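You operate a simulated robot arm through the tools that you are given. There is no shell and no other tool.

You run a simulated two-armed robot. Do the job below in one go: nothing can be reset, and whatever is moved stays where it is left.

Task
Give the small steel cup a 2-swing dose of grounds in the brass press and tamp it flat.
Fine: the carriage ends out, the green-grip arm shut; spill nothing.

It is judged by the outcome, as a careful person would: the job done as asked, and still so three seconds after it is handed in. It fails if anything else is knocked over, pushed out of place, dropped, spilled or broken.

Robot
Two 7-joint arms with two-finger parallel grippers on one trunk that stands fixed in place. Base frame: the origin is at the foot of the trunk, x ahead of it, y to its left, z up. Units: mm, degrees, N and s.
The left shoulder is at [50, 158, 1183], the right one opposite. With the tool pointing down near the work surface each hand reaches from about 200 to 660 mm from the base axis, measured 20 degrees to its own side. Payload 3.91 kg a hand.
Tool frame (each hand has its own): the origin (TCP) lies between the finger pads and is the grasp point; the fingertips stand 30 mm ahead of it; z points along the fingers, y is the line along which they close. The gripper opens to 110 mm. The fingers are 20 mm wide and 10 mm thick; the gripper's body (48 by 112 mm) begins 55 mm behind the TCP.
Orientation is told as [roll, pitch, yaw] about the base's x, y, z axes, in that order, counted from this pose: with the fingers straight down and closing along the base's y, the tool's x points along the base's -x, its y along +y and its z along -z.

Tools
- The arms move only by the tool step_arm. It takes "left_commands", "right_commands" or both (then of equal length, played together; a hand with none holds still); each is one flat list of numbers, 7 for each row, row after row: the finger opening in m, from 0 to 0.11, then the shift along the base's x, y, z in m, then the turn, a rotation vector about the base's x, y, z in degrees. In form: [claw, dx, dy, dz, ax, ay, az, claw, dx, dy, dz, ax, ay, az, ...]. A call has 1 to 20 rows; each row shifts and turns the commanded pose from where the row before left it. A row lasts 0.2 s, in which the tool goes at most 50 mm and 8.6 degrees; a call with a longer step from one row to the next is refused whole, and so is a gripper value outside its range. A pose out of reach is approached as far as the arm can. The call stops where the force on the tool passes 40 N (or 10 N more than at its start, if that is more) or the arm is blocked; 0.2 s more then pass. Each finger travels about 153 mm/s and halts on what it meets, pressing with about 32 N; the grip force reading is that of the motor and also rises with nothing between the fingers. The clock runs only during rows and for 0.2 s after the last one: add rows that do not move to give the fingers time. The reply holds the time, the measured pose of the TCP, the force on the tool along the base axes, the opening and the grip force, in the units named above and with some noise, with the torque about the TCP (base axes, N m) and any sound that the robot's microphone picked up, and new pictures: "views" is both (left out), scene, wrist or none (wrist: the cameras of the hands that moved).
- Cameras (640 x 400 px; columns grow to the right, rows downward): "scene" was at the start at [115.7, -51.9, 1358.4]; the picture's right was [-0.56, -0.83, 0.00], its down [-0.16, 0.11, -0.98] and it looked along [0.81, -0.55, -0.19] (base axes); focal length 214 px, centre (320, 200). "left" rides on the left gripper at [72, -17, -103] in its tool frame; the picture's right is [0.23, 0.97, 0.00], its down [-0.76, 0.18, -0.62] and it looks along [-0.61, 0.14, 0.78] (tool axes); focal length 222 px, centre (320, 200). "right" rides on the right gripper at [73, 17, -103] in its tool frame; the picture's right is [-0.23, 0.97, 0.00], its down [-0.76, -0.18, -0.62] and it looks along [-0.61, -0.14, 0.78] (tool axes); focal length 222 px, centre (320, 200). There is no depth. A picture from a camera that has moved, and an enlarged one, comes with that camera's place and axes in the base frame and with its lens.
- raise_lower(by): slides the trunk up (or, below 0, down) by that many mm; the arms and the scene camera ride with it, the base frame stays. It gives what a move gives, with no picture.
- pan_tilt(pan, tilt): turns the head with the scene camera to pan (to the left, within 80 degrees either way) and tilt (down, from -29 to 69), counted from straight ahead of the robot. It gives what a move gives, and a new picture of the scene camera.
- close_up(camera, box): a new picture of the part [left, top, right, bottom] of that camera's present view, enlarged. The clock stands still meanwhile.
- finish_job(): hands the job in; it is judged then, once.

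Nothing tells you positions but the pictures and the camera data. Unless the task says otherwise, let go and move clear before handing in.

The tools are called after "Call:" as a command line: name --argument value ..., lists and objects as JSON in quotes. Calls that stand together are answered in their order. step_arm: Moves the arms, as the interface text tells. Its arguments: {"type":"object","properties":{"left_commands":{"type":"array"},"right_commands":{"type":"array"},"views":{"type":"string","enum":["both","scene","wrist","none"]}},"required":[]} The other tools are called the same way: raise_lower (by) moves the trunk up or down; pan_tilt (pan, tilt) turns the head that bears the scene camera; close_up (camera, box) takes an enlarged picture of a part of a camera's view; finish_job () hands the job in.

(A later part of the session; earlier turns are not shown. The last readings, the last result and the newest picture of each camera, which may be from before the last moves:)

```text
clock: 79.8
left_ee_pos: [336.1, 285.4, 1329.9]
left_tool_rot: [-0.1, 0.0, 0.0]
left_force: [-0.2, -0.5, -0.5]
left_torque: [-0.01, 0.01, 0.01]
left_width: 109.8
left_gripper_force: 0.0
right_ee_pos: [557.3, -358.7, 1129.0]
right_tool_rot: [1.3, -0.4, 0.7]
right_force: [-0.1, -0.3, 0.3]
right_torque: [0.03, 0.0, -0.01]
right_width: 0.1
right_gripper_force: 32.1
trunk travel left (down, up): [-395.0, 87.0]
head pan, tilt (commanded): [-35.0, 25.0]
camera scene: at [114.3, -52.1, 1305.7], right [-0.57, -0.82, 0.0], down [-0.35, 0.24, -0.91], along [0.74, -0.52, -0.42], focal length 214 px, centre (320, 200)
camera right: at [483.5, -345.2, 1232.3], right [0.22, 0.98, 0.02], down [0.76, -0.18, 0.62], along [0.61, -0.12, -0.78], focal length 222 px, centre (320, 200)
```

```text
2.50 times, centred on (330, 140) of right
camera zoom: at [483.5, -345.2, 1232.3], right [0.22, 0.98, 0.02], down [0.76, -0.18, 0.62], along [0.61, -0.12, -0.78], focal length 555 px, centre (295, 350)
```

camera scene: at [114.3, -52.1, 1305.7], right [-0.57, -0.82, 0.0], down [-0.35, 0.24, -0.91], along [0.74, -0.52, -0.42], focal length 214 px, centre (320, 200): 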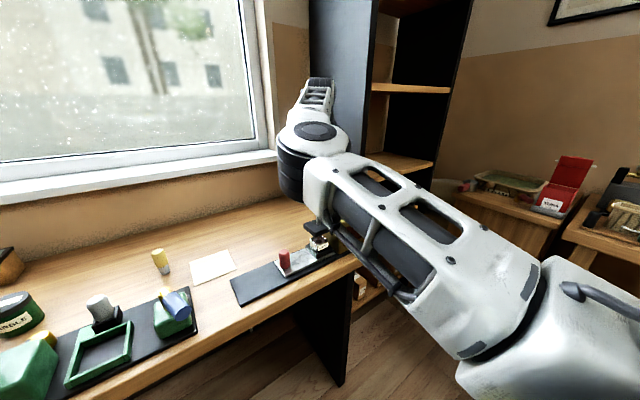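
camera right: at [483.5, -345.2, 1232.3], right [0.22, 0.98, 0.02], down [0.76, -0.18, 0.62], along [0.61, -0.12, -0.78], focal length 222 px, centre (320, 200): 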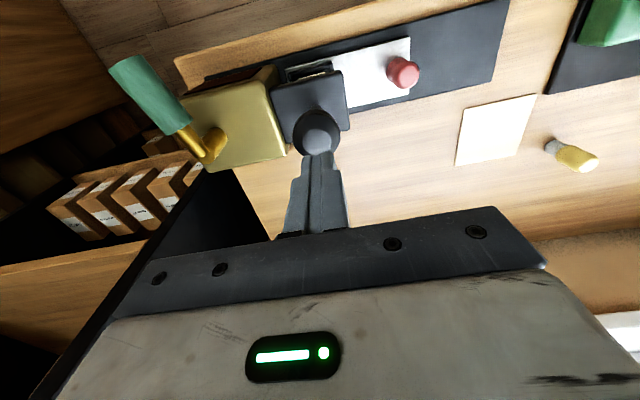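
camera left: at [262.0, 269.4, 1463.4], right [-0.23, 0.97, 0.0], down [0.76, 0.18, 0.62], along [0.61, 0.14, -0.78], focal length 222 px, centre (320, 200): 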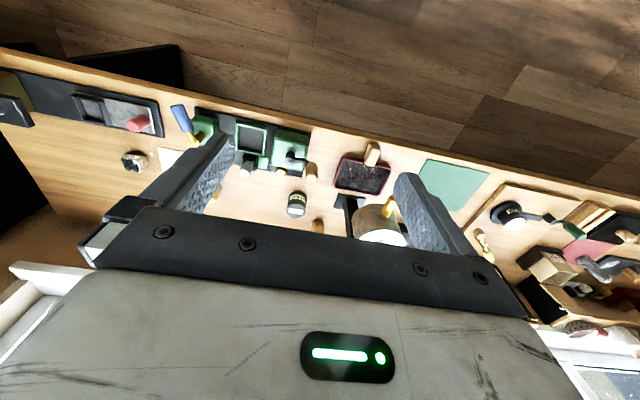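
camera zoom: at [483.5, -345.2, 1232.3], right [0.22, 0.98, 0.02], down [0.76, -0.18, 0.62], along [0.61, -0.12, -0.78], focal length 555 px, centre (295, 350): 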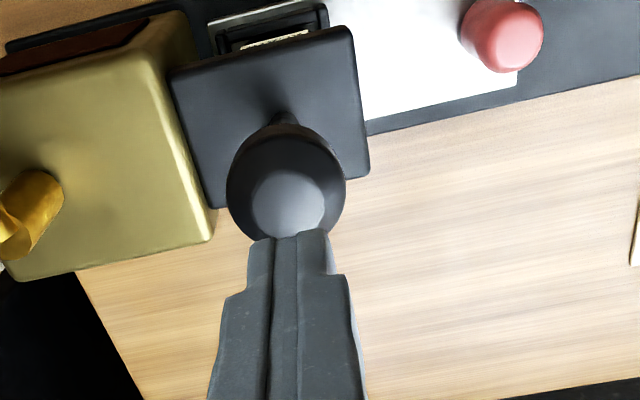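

The knob top is at ≈[557,-361]. I'll trim the offset and roll, then descend to just above it.

Call:
step_arm --right_commands '[0.0, -0.0005, -0.0022, -0.01, -1.2, 0, 0, 0.0, 0, 0, -0.012, 0, 0, 0, 0.0, 0, 0, -0.005, 0, 0, 0, 0.0, 0, 0, 0, 0, 0, 0]' --views "wrist"

Call:
close_up --camera "right" --box '[250, 90, 390, 200]'

```text
clock: 80.8
left_ee_pos: [335.5, 285.8, 1329.8]
left_tool_rot: [-0.1, 0.0, 0.0]
left_force: [0.0, -0.4, -0.5]
left_torque: [0.02, 0.02, -0.01]
left_width: 109.9
left_gripper_force: 0.0
right_ee_pos: [557.1, -360.5, 1102.1]
right_tool_rot: [0.1, -0.4, 0.8]
right_force: [-0.8, 0.1, -0.5]
right_torque: [-0.02, 0.03, 0.02]
right_width: 0.1
right_gripper_force: 32.3
trunk travel left (down, up): [-395.0, 87.0]
head pan, tilt (commanded): [-35.0, 25.0]
camera right: at [482.9, -345.6, 1205.1], right [0.21, 0.98, 0.0], down [0.76, -0.17, 0.63], along [0.61, -0.13, -0.78], focal length 222 px, centre (320, 200)
```

right: 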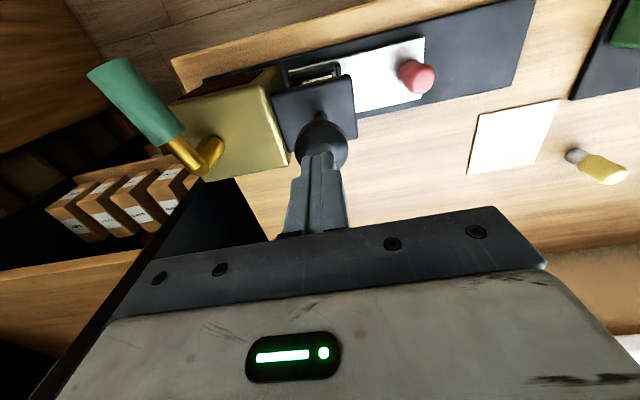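

```text
3.64 times, centred on (320, 145) of right
camera zoom: at [482.9, -345.6, 1205.1], right [0.21, 0.98, 0.0], down [0.76, -0.17, 0.63], along [0.61, -0.13, -0.78], focal length 808 px, centre (320, 400)
```

zoom: 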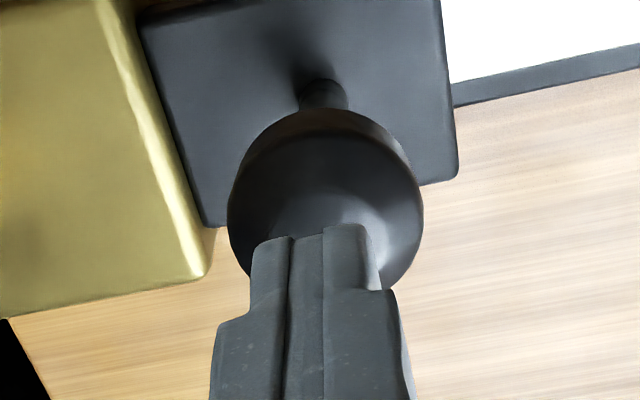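

Call:
step_arm --right_commands '[0.0, 0, 0, -0.004, 0, 0, 0, 0.0, 0, 0, -0.004, 0, 0, 0, 0.0, 0, 0, -0.003, 0, 0, 0, 0.0, 0, 0, 0, 0, 0, 0]' --views "none"

Call:
close_up --camera "right" --box '[250, 90, 390, 200]'

```text
clock: 81.8
left_ee_pos: [336.0, 285.9, 1329.9]
left_tool_rot: [0.0, 0.0, 0.1]
left_force: [-0.5, 0.5, -0.2]
left_torque: [0.0, -0.01, -0.01]
left_width: 110.1
left_gripper_force: 0.1
right_ee_pos: [556.5, -360.8, 1092.8]
right_tool_rot: [0.1, -0.4, 0.8]
right_force: [-0.7, -0.3, -0.2]
right_torque: [0.0, -0.01, 0.0]
right_width: 0.0
right_gripper_force: 31.7
trunk travel left (down, up): [-395.0, 87.0]
head pan, tilt (commanded): [-35.0, 25.0]
```

```text
3.64 times, centred on (320, 145) of right
camera zoom: at [483.4, -345.7, 1194.2], right [0.21, 0.98, 0.0], down [0.76, -0.17, 0.63], along [0.61, -0.13, -0.78], focal length 808 px, centre (320, 400)
```

zoom: 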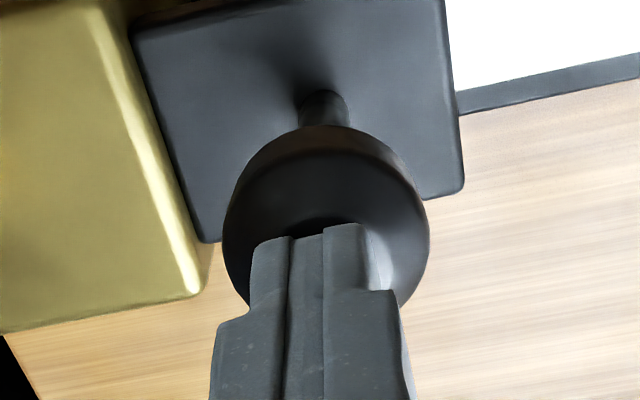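

Call:
step_arm --right_commands '[0.0, 0, 0, -0.003, 0, 0, 0, 0.0, 0, 0, -0.003, 0, 0, 0, 0.0, 0, 0, -0.003, 0, 0, 0, 0.0, 0, 0, 0, 0, 0, 0]' --views "none"

Call:
close_up --camera "scene" --box '[280, 180, 370, 260]'

```text
clock: 82.8
left_ee_pos: [334.4, 284.9, 1330.4]
left_tool_rot: [-0.1, 0.1, 0.0]
left_force: [-0.2, 0.4, 0.0]
left_torque: [-0.02, 0.01, 0.02]
left_width: 110.1
left_gripper_force: 0.0
right_ee_pos: [557.7, -360.6, 1082.2]
right_tool_rot: [0.1, -0.4, 0.7]
right_force: [-0.7, -0.2, 0.4]
right_torque: [-0.04, 0.01, 0.01]
right_width: 0.2
right_gripper_force: 32.0
trunk travel left (down, up): [-395.0, 87.0]
head pan, tilt (commanded): [-35.0, 25.0]
```

```text
5.00 times, centred on (325, 220) of scene
camera zoom: at [114.3, -52.2, 1305.7], right [-0.57, -0.82, 0.0], down [-0.35, 0.24, -0.91], along [0.74, -0.52, -0.42], focal length 1072 px, centre (295, 100)
```

zoom: 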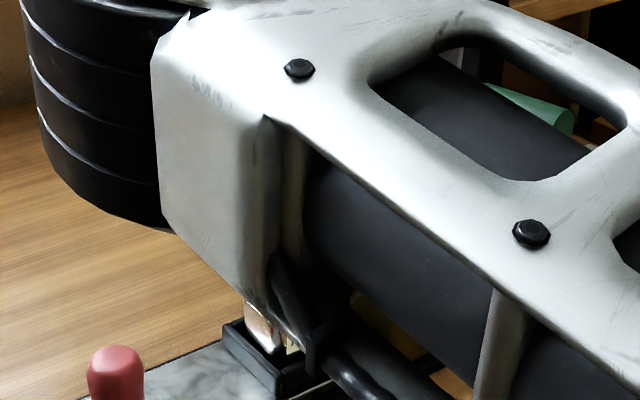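

Call:
close_up --camera "right" --box '[250, 60, 390, 200]'

Call:
close_up --camera "left" --box '[0, 60, 120, 150]'

```text
2.86 times, centred on (320, 130) of right
camera zoom: at [483.5, -345.7, 1185.1], right [0.21, 0.98, 0.0], down [0.76, -0.17, 0.63], along [0.61, -0.13, -0.78], focal length 635 px, centre (320, 400)
```

zoom: 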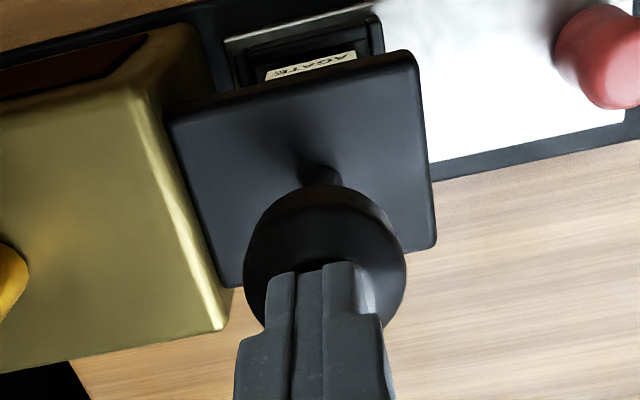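

```text
4.44 times, centred on (60, 105) of left
camera zoom: at [262.4, 267.8, 1433.6], right [-0.23, 0.97, 0.0], down [0.76, 0.18, 0.62], along [0.61, 0.14, -0.78], focal length 987 px, centre (1476, 622)
```

zoom: 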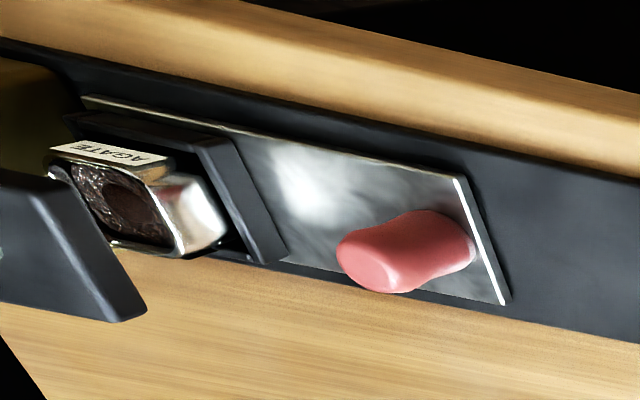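

The knob is moving down with almost no resistance (about 9 mm so far). I'll continue pressing in small steps until the foot meets the grounds.

Call:
step_arm --right_commands '[0.0, 0, 0, -0.005, 0, 0, 0, 0.0, 0, 0, -0.005, 0, 0, 0, 0.0, 0, 0, -0.004, 0, 0, 0, 0.0, 0, 0, 0, 0, 0, 0]' --views "none"

Call:
close_up --camera "right" --box '[250, 60, 390, 200]'

```text
clock: 83.8
left_ee_pos: [335.0, 284.8, 1329.5]
left_tool_rot: [0.0, 0.1, 0.0]
left_force: [-0.9, -0.3, 0.4]
left_torque: [0.03, 0.01, -0.03]
left_width: 110.3
left_gripper_force: 0.0
right_ee_pos: [557.0, -361.2, 1069.3]
right_tool_rot: [0.1, -0.4, 0.9]
right_force: [-0.5, 0.7, 0.9]
right_torque: [-0.04, -0.02, 0.02]
right_width: 0.0
right_gripper_force: 31.9
trunk travel left (down, up): [-395.0, 87.0]
head pan, tilt (commanded): [-35.0, 25.0]
```

```text
2.86 times, centred on (320, 130) of right
camera zoom: at [483.2, -345.9, 1171.3], right [0.21, 0.98, 0.0], down [0.76, -0.17, 0.63], along [0.61, -0.13, -0.78], focal length 635 px, centre (320, 400)
```

zoom: 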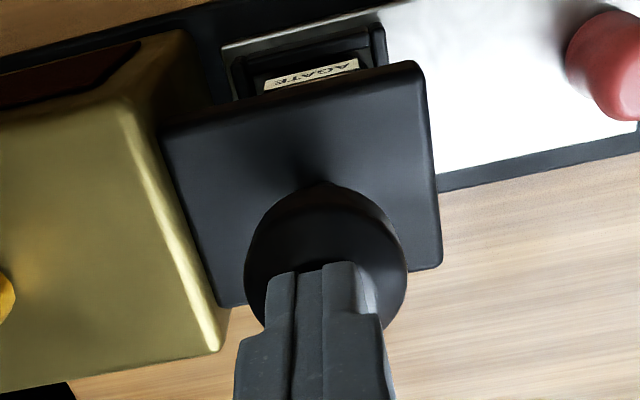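

Call:
step_arm --right_commands '[0.0, 0, 0, -0.004, 0, 0, 0, 0.0, 0, 0, -0.004, 0, 0, 0, 0.0, 0, 0, -0.003, 0, 0, 0, 0.0, 0, 0, 0, 0, 0, 0]' --views "none"

Call:
close_up --camera "right" --box '[250, 60, 390, 200]'

```text
clock: 84.8
left_ee_pos: [335.3, 285.1, 1329.5]
left_tool_rot: [-0.1, 0.0, 0.1]
left_force: [0.0, 0.2, 0.3]
left_torque: [0.01, -0.01, 0.01]
left_width: 110.0
left_gripper_force: 0.1
right_ee_pos: [556.8, -360.9, 1058.6]
right_tool_rot: [0.1, -0.4, 0.8]
right_force: [-0.7, 0.3, 1.0]
right_torque: [0.02, 0.01, 0.0]
right_width: 0.0
right_gripper_force: 32.0
trunk travel left (down, up): [-395.0, 87.0]
head pan, tilt (commanded): [-35.0, 25.0]
```

```text
2.86 times, centred on (320, 130) of right
camera zoom: at [483.5, -345.6, 1160.5], right [0.21, 0.98, 0.0], down [0.76, -0.17, 0.63], along [0.61, -0.13, -0.78], focal length 635 px, centre (320, 400)
```

zoom: 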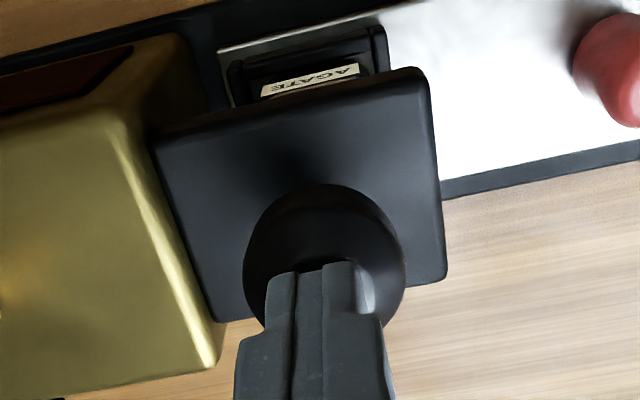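

Call:
step_arm --right_commands '[0.0, 0, 0, -0.003, 0, 0, 0, 0.0, 0, 0, -0.003, 0, 0, 0, 0.0, 0, 0, -0.002, 0, 0, 0, 0.0, 0, 0, 0, 0, 0, 0]' --views "none"

```text
clock: 85.8
left_ee_pos: [335.4, 285.6, 1329.6]
left_tool_rot: [-0.1, 0.0, 0.2]
left_force: [0.4, -0.7, 0.8]
left_torque: [0.02, -0.02, 0.01]
left_width: 110.0
left_gripper_force: 0.1
right_ee_pos: [556.7, -360.0, 1049.7]
right_tool_rot: [0.1, -0.4, 0.9]
right_force: [-0.4, 0.4, 0.7]
right_torque: [0.04, -0.02, -0.01]
right_width: 0.1
right_gripper_force: 32.1
trunk travel left (down, up): [-395.0, 87.0]
head pan, tilt (commanded): [-35.0, 25.0]
```

Call:
step_arm --right_commands '[0.0, 0, 0, -0.003, 0, 0, 0, 0.0, 0, 0, -0.003, 0, 0, 0, 0.0, 0, 0, 0, 0, 0, 0]' --views "none"

Call:
close_up --camera "right" --box '[250, 60, 390, 200]'

```text
clock: 86.6
left_ee_pos: [335.8, 285.9, 1330.2]
left_tool_rot: [-0.1, 0.1, 0.1]
left_force: [0.1, 0.0, -0.5]
left_torque: [0.02, 0.0, 0.0]
left_width: 109.9
left_gripper_force: 0.1
right_ee_pos: [557.5, -360.0, 1043.6]
right_tool_rot: [0.0, -0.4, 0.8]
right_force: [-0.8, -0.4, 1.4]
right_torque: [0.02, -0.04, 0.01]
right_width: 0.0
right_gripper_force: 31.9
trunk travel left (down, up): [-395.0, 87.0]
head pan, tilt (commanded): [-35.0, 25.0]
```

```text
2.86 times, centred on (320, 130) of right
camera zoom: at [483.3, -345.7, 1146.4], right [0.21, 0.98, 0.0], down [0.76, -0.17, 0.63], along [0.61, -0.13, -0.78], focal length 635 px, centre (320, 400)
```

zoom: 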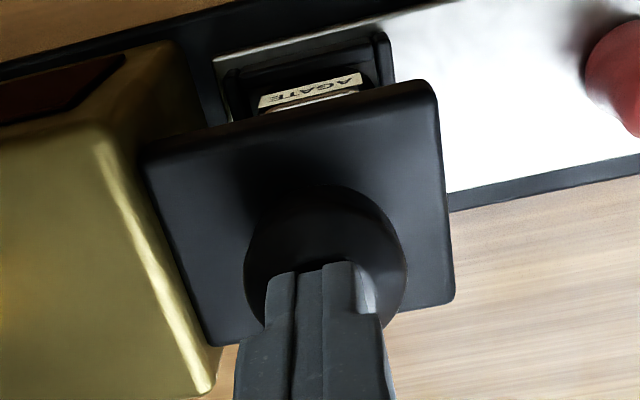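

Call:
step_arm --right_commands '[0.0, 0, 0, -0.003, 0, 0, 0, 0.0, 0, 0, -0.003, 0, 0, 0, 0.0, 0, 0, -0.002, 0, 0, 0, 0.0, 0, 0, 0, 0, 0, 0]' --views "none"

```text
clock: 87.6
left_ee_pos: [334.0, 286.4, 1330.0]
left_tool_rot: [-0.2, 0.0, 0.2]
left_force: [0.4, -0.2, -0.5]
left_torque: [-0.01, 0.01, -0.01]
left_width: 110.0
left_gripper_force: 0.0
right_ee_pos: [556.6, -359.3, 1040.0]
right_tool_rot: [-0.2, -0.8, 0.8]
right_force: [6.2, -2.8, 25.0]
right_torque: [-0.11, 0.03, -0.08]
right_width: 0.0
right_gripper_force: 31.9
trunk travel left (down, up): [-395.0, 87.0]
head pan, tilt (commanded): [-35.0, 25.0]
```

The foot has met resistance (25 N) about 50 mm down. I'll press a little firmer and hold briefly.

Call:
step_arm --right_commands '[0.0, 0, 0, -0.0015, 0, 0, 0, 0.0, 0, 0, -0.001, 0, 0, 0, 0.0, 0, 0, 0, 0, 0, 0, 0.0, 0, 0, 0, 0, 0, 0, 0.0, 0, 0, 0, 0, 0, 0]' --views "none"

Call:
close_up --camera "right" --box '[250, 60, 390, 200]'

Call:
close_up --camera "left" --box '[0, 60, 90, 130]'

```text
clock: 88.8
left_ee_pos: [333.4, 285.5, 1329.2]
left_tool_rot: [-0.3, -0.1, 0.1]
left_force: [0.4, 0.4, -0.5]
left_torque: [-0.01, -0.01, 0.0]
left_width: 109.8
left_gripper_force: 0.0
right_ee_pos: [557.4, -360.0, 1040.0]
right_tool_rot: [-0.3, -1.0, 0.8]
right_force: [9.2, -5.2, 32.7]
right_torque: [-0.15, 0.03, 0.09]
right_width: 0.0
right_gripper_force: 32.1
trunk travel left (down, up): [-395.0, 87.0]
head pan, tilt (commanded): [-35.0, 25.0]
```

```text
2.86 times, centred on (320, 130) of right
camera zoom: at [481.9, -344.8, 1141.1], right [0.21, 0.98, 0.0], down [0.75, -0.16, 0.64], along [0.62, -0.14, -0.77], focal length 635 px, centre (320, 400)
```

zoom: 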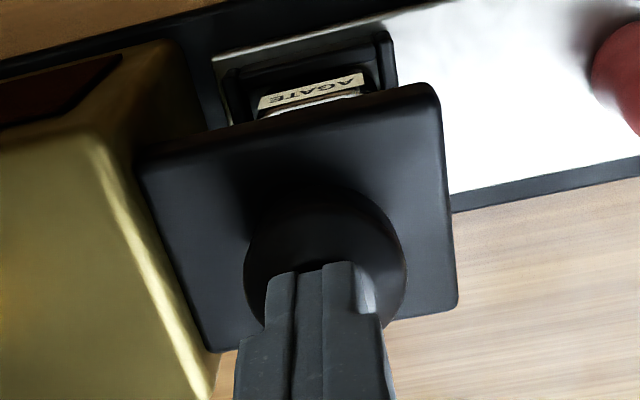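

```text
5.71 times, centred on (45, 95) of left
camera zoom: at [260.4, 269.3, 1433.8], right [-0.23, 0.97, 0.0], down [0.76, 0.18, 0.62], along [0.61, 0.14, -0.78], focal length 1269 px, centre (1891, 800)
```

zoom: 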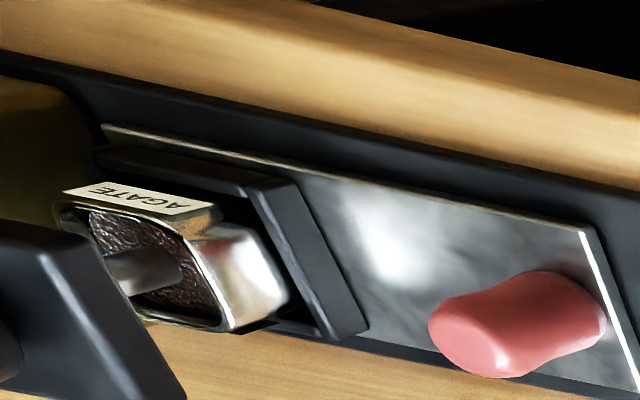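

The foot is pressed fully down into the cup (33 N, hard stop). I'll lift off slowly and see whether the knob comes up by itself.

Call:
step_arm --right_commands '[0.0, 0, 0, 0.004, 0, 0, 0, 0.0, 0, 0, 0.006, 0, 0, 0, 0.0, 0, 0, 0.01, 0, 0, 0, 0.0, 0, 0, 0, 0, 0, 0]' --views "none"

Call:
close_up --camera "right" --box '[250, 60, 390, 200]'

Call:
close_up --camera "left" --box '[0, 60, 90, 130]'

```text
clock: 89.8
left_ee_pos: [336.0, 284.8, 1328.7]
left_tool_rot: [-0.1, 0.0, 0.1]
left_force: [0.9, -0.5, -0.4]
left_torque: [-0.01, 0.01, -0.01]
left_width: 110.3
left_gripper_force: 0.1
right_ee_pos: [556.5, -358.4, 1053.8]
right_tool_rot: [0.2, -0.3, 0.9]
right_force: [-0.7, -1.1, 0.7]
right_torque: [0.01, -0.02, 0.01]
right_width: 0.1
right_gripper_force: 32.2
trunk travel left (down, up): [-395.0, 87.0]
head pan, tilt (commanded): [-35.0, 25.0]
```

```text
2.86 times, centred on (320, 130) of right
camera zoom: at [483.3, -344.9, 1155.4], right [0.21, 0.98, 0.0], down [0.76, -0.17, 0.63], along [0.61, -0.13, -0.78], focal length 635 px, centre (320, 400)
```

zoom: 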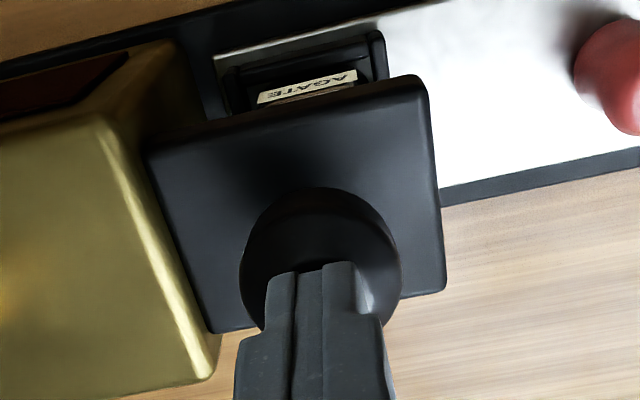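

```text
5.71 times, centred on (45, 95) of left
camera zoom: at [262.4, 267.9, 1433.5], right [-0.23, 0.97, 0.0], down [0.76, 0.18, 0.62], along [0.61, 0.14, -0.78], focal length 1269 px, centre (1891, 800)
```

zoom: 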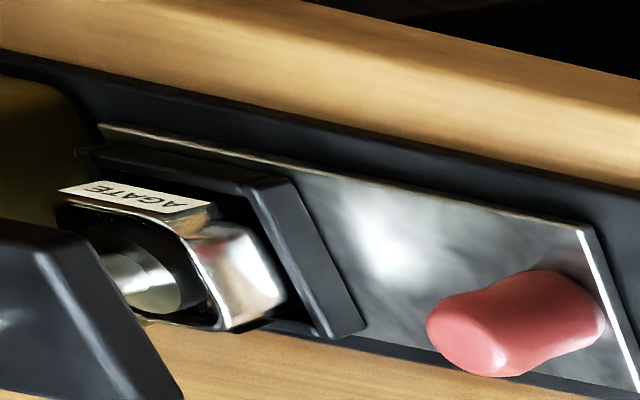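

The knob follows my hand up (weak spring return). I'll continue lifting clear.

Call:
step_arm --right_commands '[0.0, 0, 0, 0.01, 0, 0, 0, 0.0, 0, 0, 0.012, 0, 0, 0, 0.0, 0, 0, 0.012, 0, 0, 0, 0.0, 0, 0, 0.015, 0, 0, 0, 0.0, 0, 0, 0.015, 0, 0, 0, 0.0, 0, 0, 0, 0, 0, 0]' --views "none"

Call:
close_up --camera "right" --box '[230, 40, 410, 200]'

Call:
close_up --camera "left" --box '[0, 60, 60, 110]'

```text
clock: 91.2
left_ee_pos: [335.1, 283.9, 1330.4]
left_tool_rot: [-0.1, 0.0, 0.1]
left_force: [0.3, -0.4, 0.7]
left_torque: [-0.02, -0.02, -0.01]
left_width: 109.6
left_gripper_force: 0.0
right_ee_pos: [555.9, -360.5, 1117.2]
right_tool_rot: [0.0, -0.4, 0.9]
right_force: [0.2, 0.2, -0.1]
right_torque: [-0.01, 0.03, 0.0]
right_width: 0.3
right_gripper_force: 31.9
trunk travel left (down, up): [-395.0, 87.0]
head pan, tilt (commanded): [-35.0, 25.0]
```

```text
2.50 times, centred on (320, 120) of right
camera zoom: at [483.5, -345.6, 1219.8], right [0.21, 0.98, 0.0], down [0.76, -0.17, 0.63], along [0.61, -0.13, -0.78], focal length 555 px, centre (320, 400)
```

zoom: 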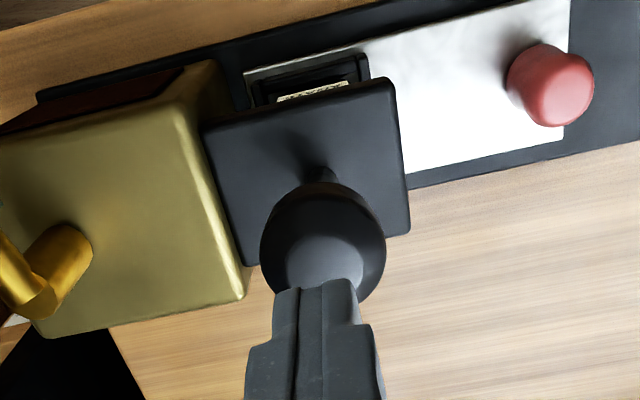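

```text
8.00 times, centred on (30, 85) of left
camera zoom: at [262.5, 267.8, 1433.6], right [-0.23, 0.97, 0.0], down [0.76, 0.18, 0.62], along [0.61, 0.14, -0.78], focal length 1777 px, centre (2640, 1120)
```

zoom: 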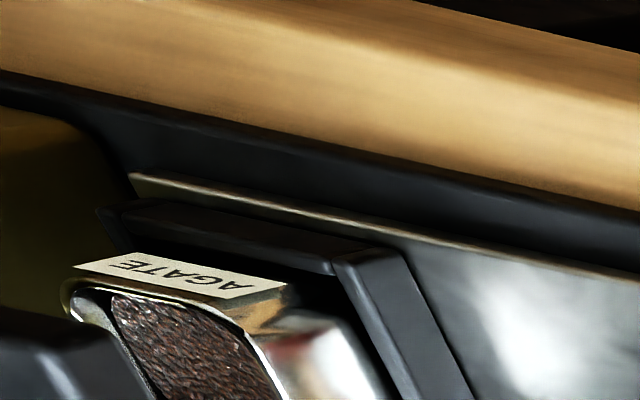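

Call:
close_up --camera "left" --box '[0, 75, 60, 130]'

Call:
pan_tilt --pan -45 --tilt 30

```text
7.27 times, centred on (30, 102) of left
camera zoom: at [262.5, 267.8, 1433.6], right [-0.23, 0.97, 0.0], down [0.76, 0.18, 0.62], along [0.61, 0.14, -0.78], focal length 1615 px, centre (2429, 909)
```

zoom: 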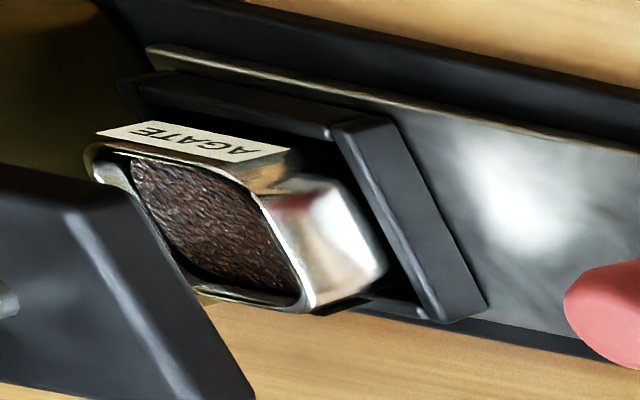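

```text
clock: 91.9
left_ee_pos: [335.5, 285.5, 1329.5]
left_tool_rot: [-0.1, 0.1, 0.1]
left_force: [0.0, -0.5, -0.5]
left_torque: [0.0, 0.03, 0.02]
left_width: 109.9
left_gripper_force: 0.0
right_ee_pos: [557.8, -360.4, 1117.9]
right_tool_rot: [0.1, -0.4, 0.8]
right_force: [0.4, -0.7, 0.4]
right_torque: [0.01, 0.02, 0.0]
right_width: 0.3
right_gripper_force: 31.6
trunk travel left (down, up): [-395.0, 87.0]
head pan, tilt (commanded): [-45.0, 30.0]
camera scene: at [102.8, -63.3, 1297.8], right [-0.71, -0.71, 0.0], down [-0.35, 0.35, -0.87], along [0.61, -0.61, -0.5], focal length 214 px, centre (320, 200)
```

scene: 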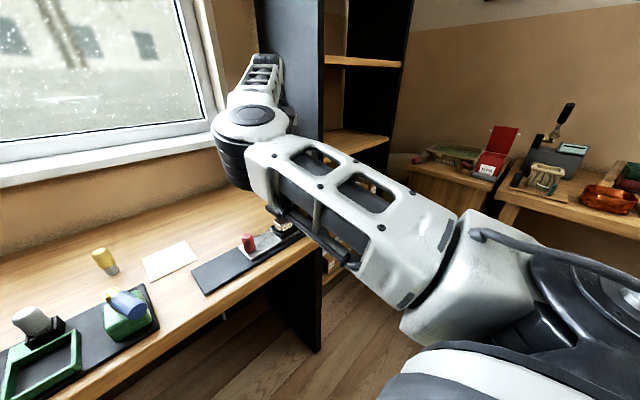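

The grounds are now flat. Next I'll pull the carriage out: first over to the red handle, now near [558,-240].

Call:
step_arm --right_commands '[0.03, 0, 0.035, 0.005, 0, 0, 0, 0.06, 0, 0.045, 0, 0, 0, 0, 0.06, 0.001, 0.04, 0, 0, 0, 0, 0.06, 0, 0, -0.03, 0, 0, 0, 0.06, 0, 0, -0.03, 0, 0, 0, 0.06, 0, 0, 0, 0, 0, 0]' --views "wrist"

Call:
close_up --camera "right" --box '[200, 60, 440, 230]'

```text
clock: 93.3
left_ee_pos: [335.1, 285.5, 1329.6]
left_tool_rot: [-0.1, 0.0, 0.2]
left_force: [0.1, 0.2, 0.3]
left_torque: [0.0, -0.03, -0.02]
left_width: 110.0
left_gripper_force: 0.1
right_ee_pos: [562.9, -244.7, 1062.7]
right_tool_rot: [0.1, -0.4, 0.9]
right_force: [-0.3, -0.5, 0.2]
right_torque: [-0.02, -0.02, 0.0]
right_width: 60.1
right_gripper_force: 0.0
right hand out of reach, approached as far as the arm can: row 3
trunk travel left (down, up): [-395.0, 87.0]
head pan, tilt (commanded): [-45.0, 30.0]
camera right: at [488.3, -229.0, 1164.8], right [0.21, 0.98, 0.0], down [0.76, -0.17, 0.63], along [0.61, -0.13, -0.78], focal length 222 px, centre (320, 200)
```

right: 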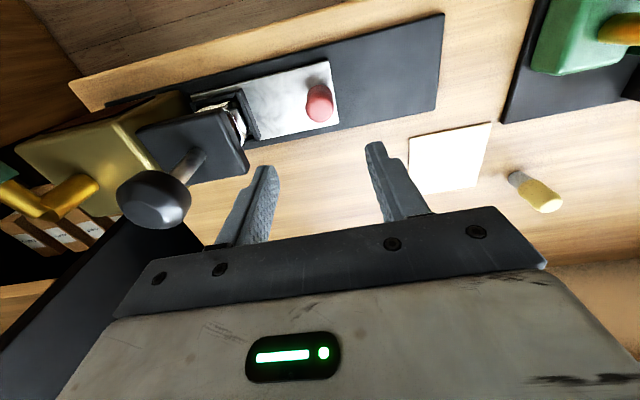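

```text
2.35 times, centred on (320, 145) of right
camera zoom: at [488.3, -229.0, 1164.8], right [0.21, 0.98, 0.0], down [0.76, -0.17, 0.63], along [0.61, -0.13, -0.78], focal length 523 px, centre (320, 329)
```

zoom: 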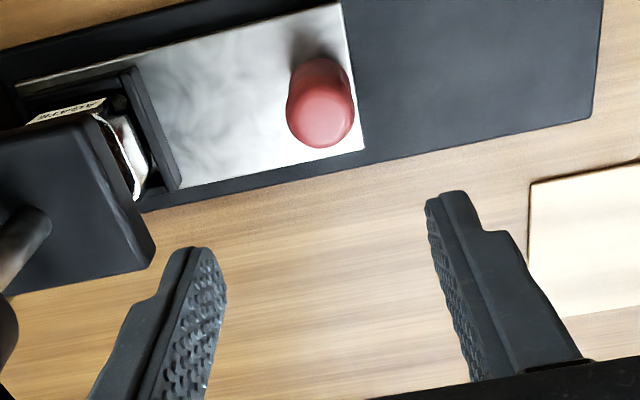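

Call:
step_arm --right_commands '[0.06, -0.006, 0.004, -0.03, 0, 0, 0, 0.06, 0, 0, -0.035, 0, 0, 0, 0.06, 0, 0, -0.025, 0, 0, 0, 0.06, 0, 0, 0, 0, 0, 0]' --views "wrist"

Call:
close_up --camera "right" --box '[200, 60, 440, 230]'

```text
clock: 94.3
left_ee_pos: [336.0, 285.4, 1329.4]
left_tool_rot: [-0.1, 0.0, 0.1]
left_force: [1.0, -0.2, 0.6]
left_torque: [0.04, 0.01, -0.03]
left_width: 109.9
left_gripper_force: 0.1
right_ee_pos: [560.3, -242.8, 973.1]
right_tool_rot: [0.1, -0.4, 0.8]
right_force: [0.5, -0.2, 0.4]
right_torque: [-0.01, 0.0, -0.02]
right_width: 60.0
right_gripper_force: 0.0
right hand out of reach, approached as far as the arm can: row 1
trunk travel left (down, up): [-395.0, 87.0]
head pan, tilt (commanded): [-45.0, 30.0]
camera right: at [486.2, -226.7, 1074.9], right [0.21, 0.98, 0.0], down [0.76, -0.17, 0.63], along [0.61, -0.13, -0.78], focal length 222 px, centre (320, 200)
```

right: 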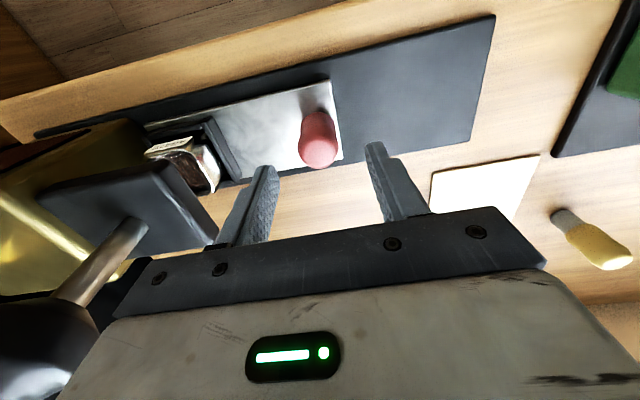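

```text
2.35 times, centred on (320, 145) of right
camera zoom: at [486.2, -226.7, 1074.9], right [0.21, 0.98, 0.0], down [0.76, -0.17, 0.63], along [0.61, -0.13, -0.78], focal length 523 px, centre (320, 329)
```

zoom: 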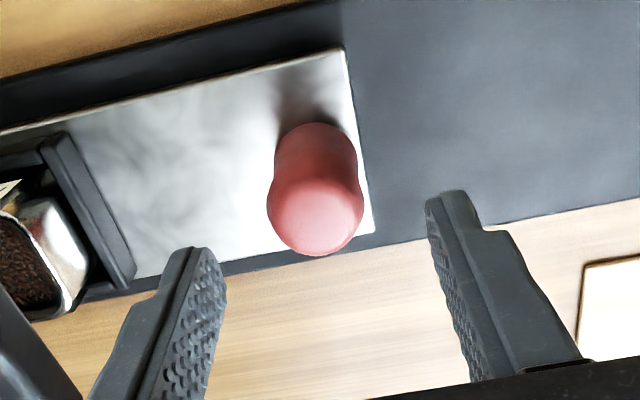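

Call:
step_arm --right_commands '[0.06, -0.001, 0.0005, -0.02, 0, 0, 0, 0.06, 0, 0, -0.02, 0, 0, 0, 0.06, 0, 0, -0.012, 0, 0, 0, 0.06, 0, 0, 0, 0, 0, 0]' --views "wrist"

Call:
close_up --camera "right" --box '[200, 60, 440, 230]'

```text
clock: 95.3
left_ee_pos: [334.7, 285.0, 1328.9]
left_tool_rot: [-0.1, -0.1, 0.1]
left_force: [-0.2, 0.4, -0.9]
left_torque: [0.02, 0.06, 0.0]
left_width: 109.9
left_gripper_force: 0.1
right_ee_pos: [559.1, -240.5, 920.8]
right_tool_rot: [0.1, -0.3, 0.9]
right_force: [0.4, -0.1, 0.1]
right_torque: [0.01, 0.01, 0.03]
right_width: 60.0
right_gripper_force: 0.1
trunk travel left (down, up): [-395.0, 87.0]
head pan, tilt (commanded): [-45.0, 30.0]
camera right: at [485.3, -225.5, 1022.5], right [0.21, 0.98, 0.0], down [0.76, -0.17, 0.63], along [0.61, -0.13, -0.78], focal length 222 px, centre (320, 200)
```

right: 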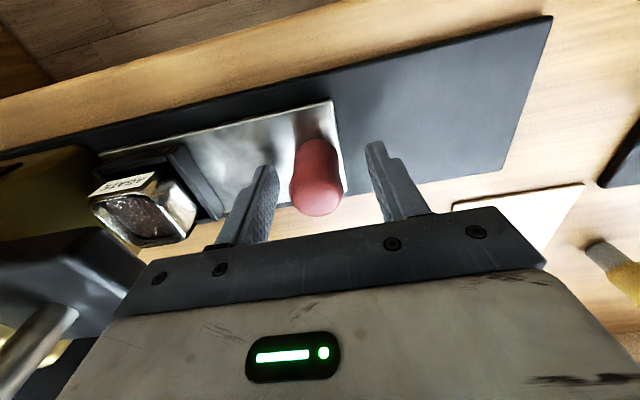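

```text
2.35 times, centred on (320, 145) of right
camera zoom: at [485.3, -225.5, 1022.5], right [0.21, 0.98, 0.0], down [0.76, -0.17, 0.63], along [0.61, -0.13, -0.78], focal length 523 px, centre (320, 329)
```

zoom: 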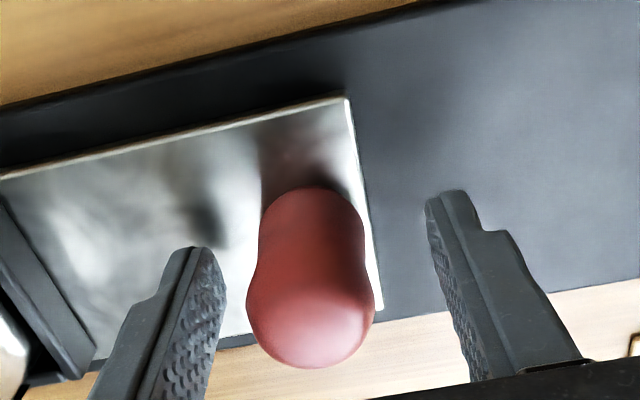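

The fingers straddle the handle. I'll close on it.

Call:
step_arm --right_commands '[0.05, 0, 0, 0, 0, 0, 0, 0.042, 0, 0, 0, 0, 0, 0, 0.036, 0, 0, 0, 0, 0, 0, 0.03, 0, 0, 0, 0, 0, 0, 0.024, 0, 0, 0, 0, 0, 0, 0.02, 0, 0, 0, 0, 0, 0]' --views "none"

```text
clock: 96.7
left_ee_pos: [335.8, 284.9, 1329.9]
left_tool_rot: [-0.1, 0.0, 0.0]
left_force: [-0.5, -0.3, 0.9]
left_torque: [0.0, -0.01, 0.02]
left_width: 109.8
left_gripper_force: 0.2
right_ee_pos: [559.5, -240.9, 920.7]
right_tool_rot: [0.0, -0.4, 0.8]
right_force: [-0.5, -1.9, -1.6]
right_torque: [-0.88, -0.11, -0.05]
right_width: 31.6
right_gripper_force: 44.7
trunk travel left (down, up): [-395.0, 87.0]
head pan, tilt (commanded): [-45.0, 30.0]
```

Gripped. I'll pull the carriage outward (+y) slowly and smoothly so nothing shifts in the cup.

Call:
step_arm --right_commands '[0.02, 0, 0.002, 0, 0, 0, 0, 0.02, 0, 0.004, 0, 0, 0, 0, 0.02, 0, 0.006, 0, 0, 0, 0, 0.02, 0, 0.006, 0, 0, 0, 0, 0.02, 0, 0.006, 0, 0, 0, 0, 0.02, 0, 0.006, 0, 0, 0, 0, 0.02, 0, 0.006, 0, 0, 0, 0, 0.02, 0, 0.006, 0, 0, 0, 0, 0.02, 0, 0.004, 0, 0, 0, 0, 0.02, 0, 0.002, 0, 0, 0, 0]' --views "wrist"

```text
clock: 98.9
left_ee_pos: [335.0, 284.2, 1328.9]
left_tool_rot: [0.0, -0.1, 0.1]
left_force: [0.0, 0.2, -0.5]
left_torque: [0.01, 0.01, 0.01]
left_width: 110.1
left_gripper_force: 0.1
right_ee_pos: [559.4, -192.7, 920.6]
right_tool_rot: [0.1, -0.5, 0.8]
right_force: [1.5, -3.0, 5.1]
right_torque: [-0.83, 0.19, -0.09]
right_width: 31.6
right_gripper_force: 45.3
trunk travel left (down, up): [-395.0, 87.0]
head pan, tilt (commanded): [-45.0, 30.0]
camera right: at [485.2, -177.6, 1022.6], right [0.21, 0.98, 0.0], down [0.76, -0.17, 0.63], along [0.61, -0.13, -0.78], focal length 222 px, centre (320, 200)
```

right: 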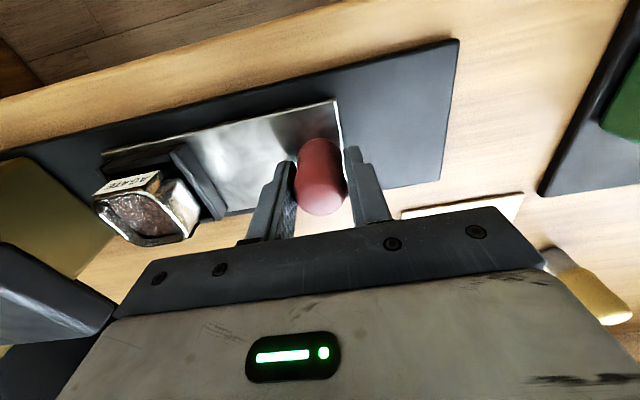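

Call:
step_arm --right_commands '[0.02, 0, 0.003, 0, 0, 0, 0, 0.02, 0, 0.006, 0, 0, 0, 0, 0.02, 0, 0.006, 0, 0, 0, 0, 0.02, 0, 0.006, 0, 0, 0, 0, 0.02, 0, 0.006, 0, 0, 0, 0, 0.02, 0, 0.006, 0, 0, 0, 0, 0.02, 0, 0.006, 0, 0, 0, 0, 0.02, 0, 0.006, 0, 0, 0, 0, 0.02, 0, 0.004, 0, 0, 0, 0, 0.02, 0, 0.003, 0, 0, 0, 0]' --views "wrist"

```text
clock: 101.1
left_ee_pos: [334.2, 284.6, 1330.1]
left_tool_rot: [-0.1, -0.1, 0.1]
left_force: [0.0, -0.4, -0.2]
left_torque: [-0.02, -0.04, 0.02]
left_width: 110.2
left_gripper_force: 0.1
right_ee_pos: [558.8, -141.3, 920.1]
right_tool_rot: [0.0, -0.4, 0.8]
right_force: [3.6, -3.6, 2.7]
right_torque: [-0.69, -0.04, -0.08]
right_width: 31.3
right_gripper_force: 44.9
trunk travel left (down, up): [-395.0, 87.0]
head pan, tilt (commanded): [-45.0, 30.0]
camera right: at [485.2, -126.0, 1022.6], right [0.21, 0.98, 0.0], down [0.76, -0.17, 0.63], along [0.61, -0.13, -0.78], focal length 222 px, centre (320, 200)
```

right: 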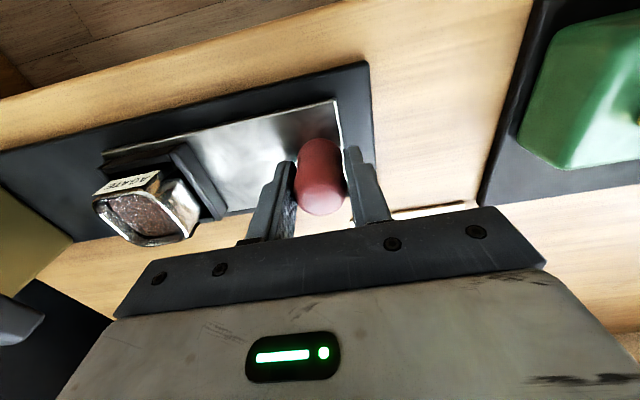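

Call:
step_arm --right_commands '[0.02, 0, 0.002, 0, 0, 0, 0, 0.02, 0, 0.002, 0, 0, 0, 0, 0.02, 0, 0.002, 0, 0, 0, 0, 0.02, 0, 0.0015, 0, 0, 0, 0, 0.02, 0, 0, 0, 0, 0, 0]' --views "none"

```text
clock: 102.3
left_ee_pos: [335.3, 285.4, 1330.0]
left_tool_rot: [-0.1, -0.1, 0.1]
left_force: [0.5, 0.3, -0.3]
left_torque: [0.0, -0.01, 0.0]
left_width: 110.2
left_gripper_force: 0.1
right_ee_pos: [558.6, -132.1, 919.6]
right_tool_rot: [0.1, -0.5, 0.8]
right_force: [5.2, -2.7, 7.4]
right_torque: [-0.77, 0.41, -0.11]
right_width: 31.7
right_gripper_force: 45.2
trunk travel left (down, up): [-395.0, 87.0]
head pan, tilt (commanded): [-45.0, 30.0]
```

Call:
step_arm --right_commands '[0.02, 0, 0.002, 0, 0, 0, 0, 0.02, 0, 0.002, 0, 0, 0, 0, 0.02, 0, 0, 0, 0, 0, 0]' --views "none"

Call:
close_up --camera "left" --box '[40, 60, 200, 160]'

```text
clock: 103.1
left_ee_pos: [335.0, 283.2, 1331.1]
left_tool_rot: [0.1, 0.0, 0.1]
left_force: [0.0, 0.6, -0.3]
left_torque: [-0.02, 0.03, 0.01]
left_width: 109.9
left_gripper_force: 0.1
right_ee_pos: [559.6, -132.6, 919.9]
right_tool_rot: [0.0, -0.5, 0.8]
right_force: [5.3, -14.6, 9.7]
right_torque: [-0.75, 0.35, -0.1]
right_width: 31.7
right_gripper_force: 45.4
trunk travel left (down, up): [-395.0, 87.0]
head pan, tilt (commanded): [-45.0, 30.0]
```

```text
4.00 times, centred on (120, 110) of left
camera zoom: at [262.2, 266.3, 1434.1], right [-0.23, 0.97, 0.0], down [0.76, 0.18, 0.62], along [0.61, 0.14, -0.78], focal length 888 px, centre (1120, 560)
```

zoom: 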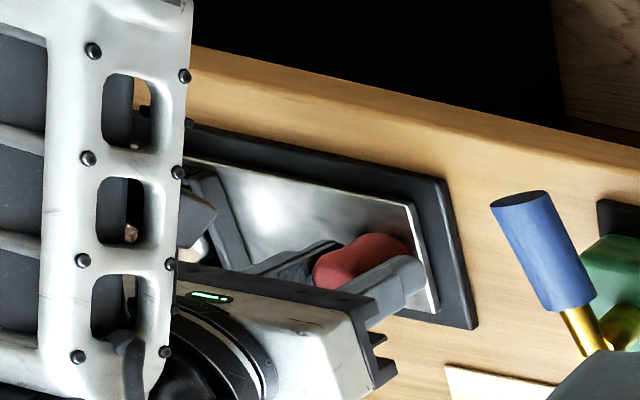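

The carriage is against its out stop (15 N). I'll release the handle and rise straight up.

Call:
step_arm --right_commands '[0.036, 0, -0.001, 0, 0, 0, 0, 0.044, 0, 0, 0, 0, 0, 0, 0.056, 0, 0, 0, 0, 0, 0, 0.06, 0, 0, 0, 0, 0, 0]' --views "none"

Call:
close_up --camera "right" --box '[60, 60, 440, 280]'

```text
clock: 104.1
left_ee_pos: [335.4, 285.1, 1329.4]
left_tool_rot: [-0.2, 0.0, 0.1]
left_force: [0.2, 1.0, 0.5]
left_torque: [0.03, 0.02, 0.02]
left_width: 109.8
left_gripper_force: 0.1
right_ee_pos: [560.0, -130.5, 919.5]
right_tool_rot: [0.1, -0.3, 1.0]
right_force: [-0.7, -0.2, -0.6]
right_torque: [0.01, -0.02, -0.04]
right_width: 59.5
right_gripper_force: 0.1
trunk travel left (down, up): [-395.0, 87.0]
head pan, tilt (commanded): [-45.0, 30.0]
```

```text
1.68 times, centred on (250, 170) of right
camera zoom: at [485.2, -115.4, 1022.3], right [0.21, 0.98, 0.0], down [0.76, -0.17, 0.63], along [0.61, -0.13, -0.78], focal length 374 px, centre (438, 250)
```

zoom: 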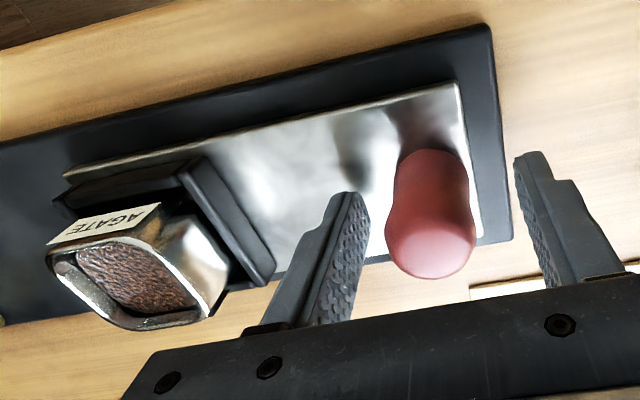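

Released cleanly, and the grounds look flat and contained in the cup. I'll rise straight up, then retreat clear of the bench.

Call:
step_arm --right_commands '[0.06, 0, 0, 0.015, 0, 0, 0, 0.06, 0, 0, 0.03, 0, 0, 0, 0.06, 0, 0, 0.04, 0, 0, 0, 0.06, 0, 0, 0.04, 0, 0, 0, 0.06, 0, 0, 0.04, 0, 0, 0, 0.06, 0, 0, 0.04, 0, 0, 0]' --views "both"

Call:
close_up --camera "left" --box '[0, 60, 160, 160]'

```text
clock: 105.5
left_ee_pos: [334.4, 286.3, 1330.1]
left_tool_rot: [-0.1, 0.0, 0.1]
left_force: [-0.4, 0.3, -0.2]
left_torque: [-0.03, 0.0, 0.0]
left_width: 109.9
left_gripper_force: 0.0
right_ee_pos: [593.6, -133.1, 1116.0]
right_tool_rot: [0.1, -0.5, 0.9]
right_force: [1.4, -0.5, 0.6]
right_torque: [0.0, -0.03, -0.02]
right_width: 60.2
right_gripper_force: 0.0
right hand out of reach, approached as far as the arm can: row 2, 3, 4
trunk travel left (down, up): [-395.0, 87.0]
head pan, tilt (commanded): [-45.0, 30.0]
camera scene: at [102.3, -63.2, 1297.8], right [-0.71, -0.71, 0.0], down [-0.35, 0.35, -0.87], along [0.61, -0.61, -0.5], focal length 214 px, centre (320, 200)
camera right: at [518.6, -117.5, 1217.8], right [0.21, 0.98, 0.0], down [0.76, -0.17, 0.63], along [0.61, -0.13, -0.78], focal length 222 px, centre (320, 200)
```

scene: 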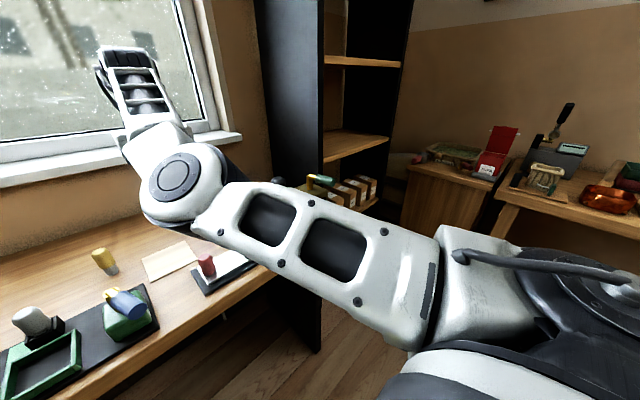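
right: 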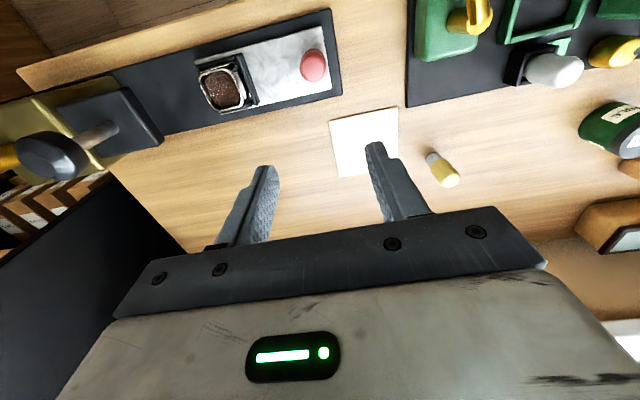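

```text
4.00 times, centred on (80, 110) of left
camera zoom: at [261.8, 267.9, 1433.7], right [-0.23, 0.97, 0.0], down [0.76, 0.18, 0.62], along [0.61, 0.14, -0.78], focal length 888 px, centre (1280, 560)
```

zoom: 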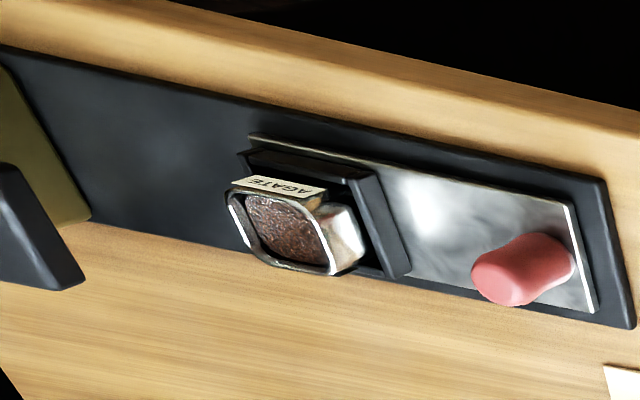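

Call:
close_up --camera "right" --box '[20, 20, 360, 220]'

Call:
close_up --camera "right" --box '[185, 45, 265, 115]'

Call:
close_up --camera "left" --box '[45, 90, 105, 140]'

```text
1.88 times, centred on (190, 120) of right
camera zoom: at [518.6, -117.5, 1217.8], right [0.21, 0.98, 0.0], down [0.76, -0.17, 0.63], along [0.61, -0.13, -0.78], focal length 418 px, centre (565, 351)
```

zoom: 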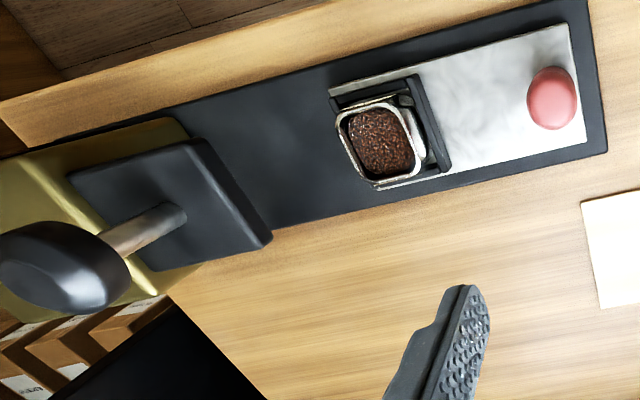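

```text
5.71 times, centred on (225, 80) of right
camera zoom: at [518.6, -117.5, 1217.8], right [0.21, 0.98, 0.0], down [0.76, -0.17, 0.63], along [0.61, -0.13, -0.78], focal length 1269 px, centre (863, 886)
```

zoom: 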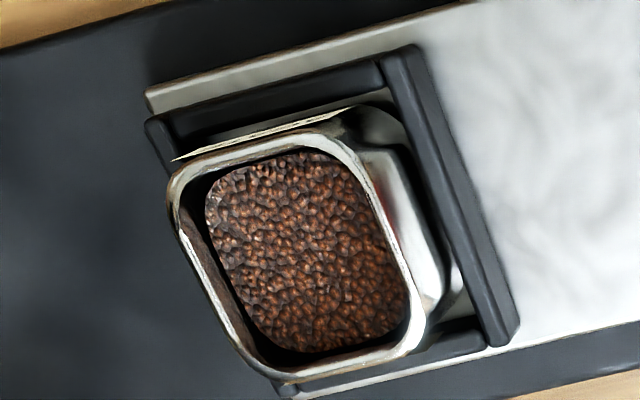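

```text
8.00 times, centred on (75, 115) of left
camera zoom: at [261.8, 267.9, 1433.7], right [-0.23, 0.97, 0.0], down [0.76, 0.18, 0.62], along [0.61, 0.14, -0.78], focal length 1777 px, centre (2280, 880)
```

zoom: 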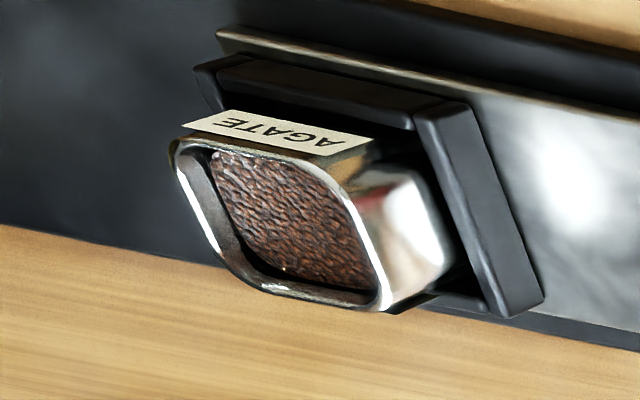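

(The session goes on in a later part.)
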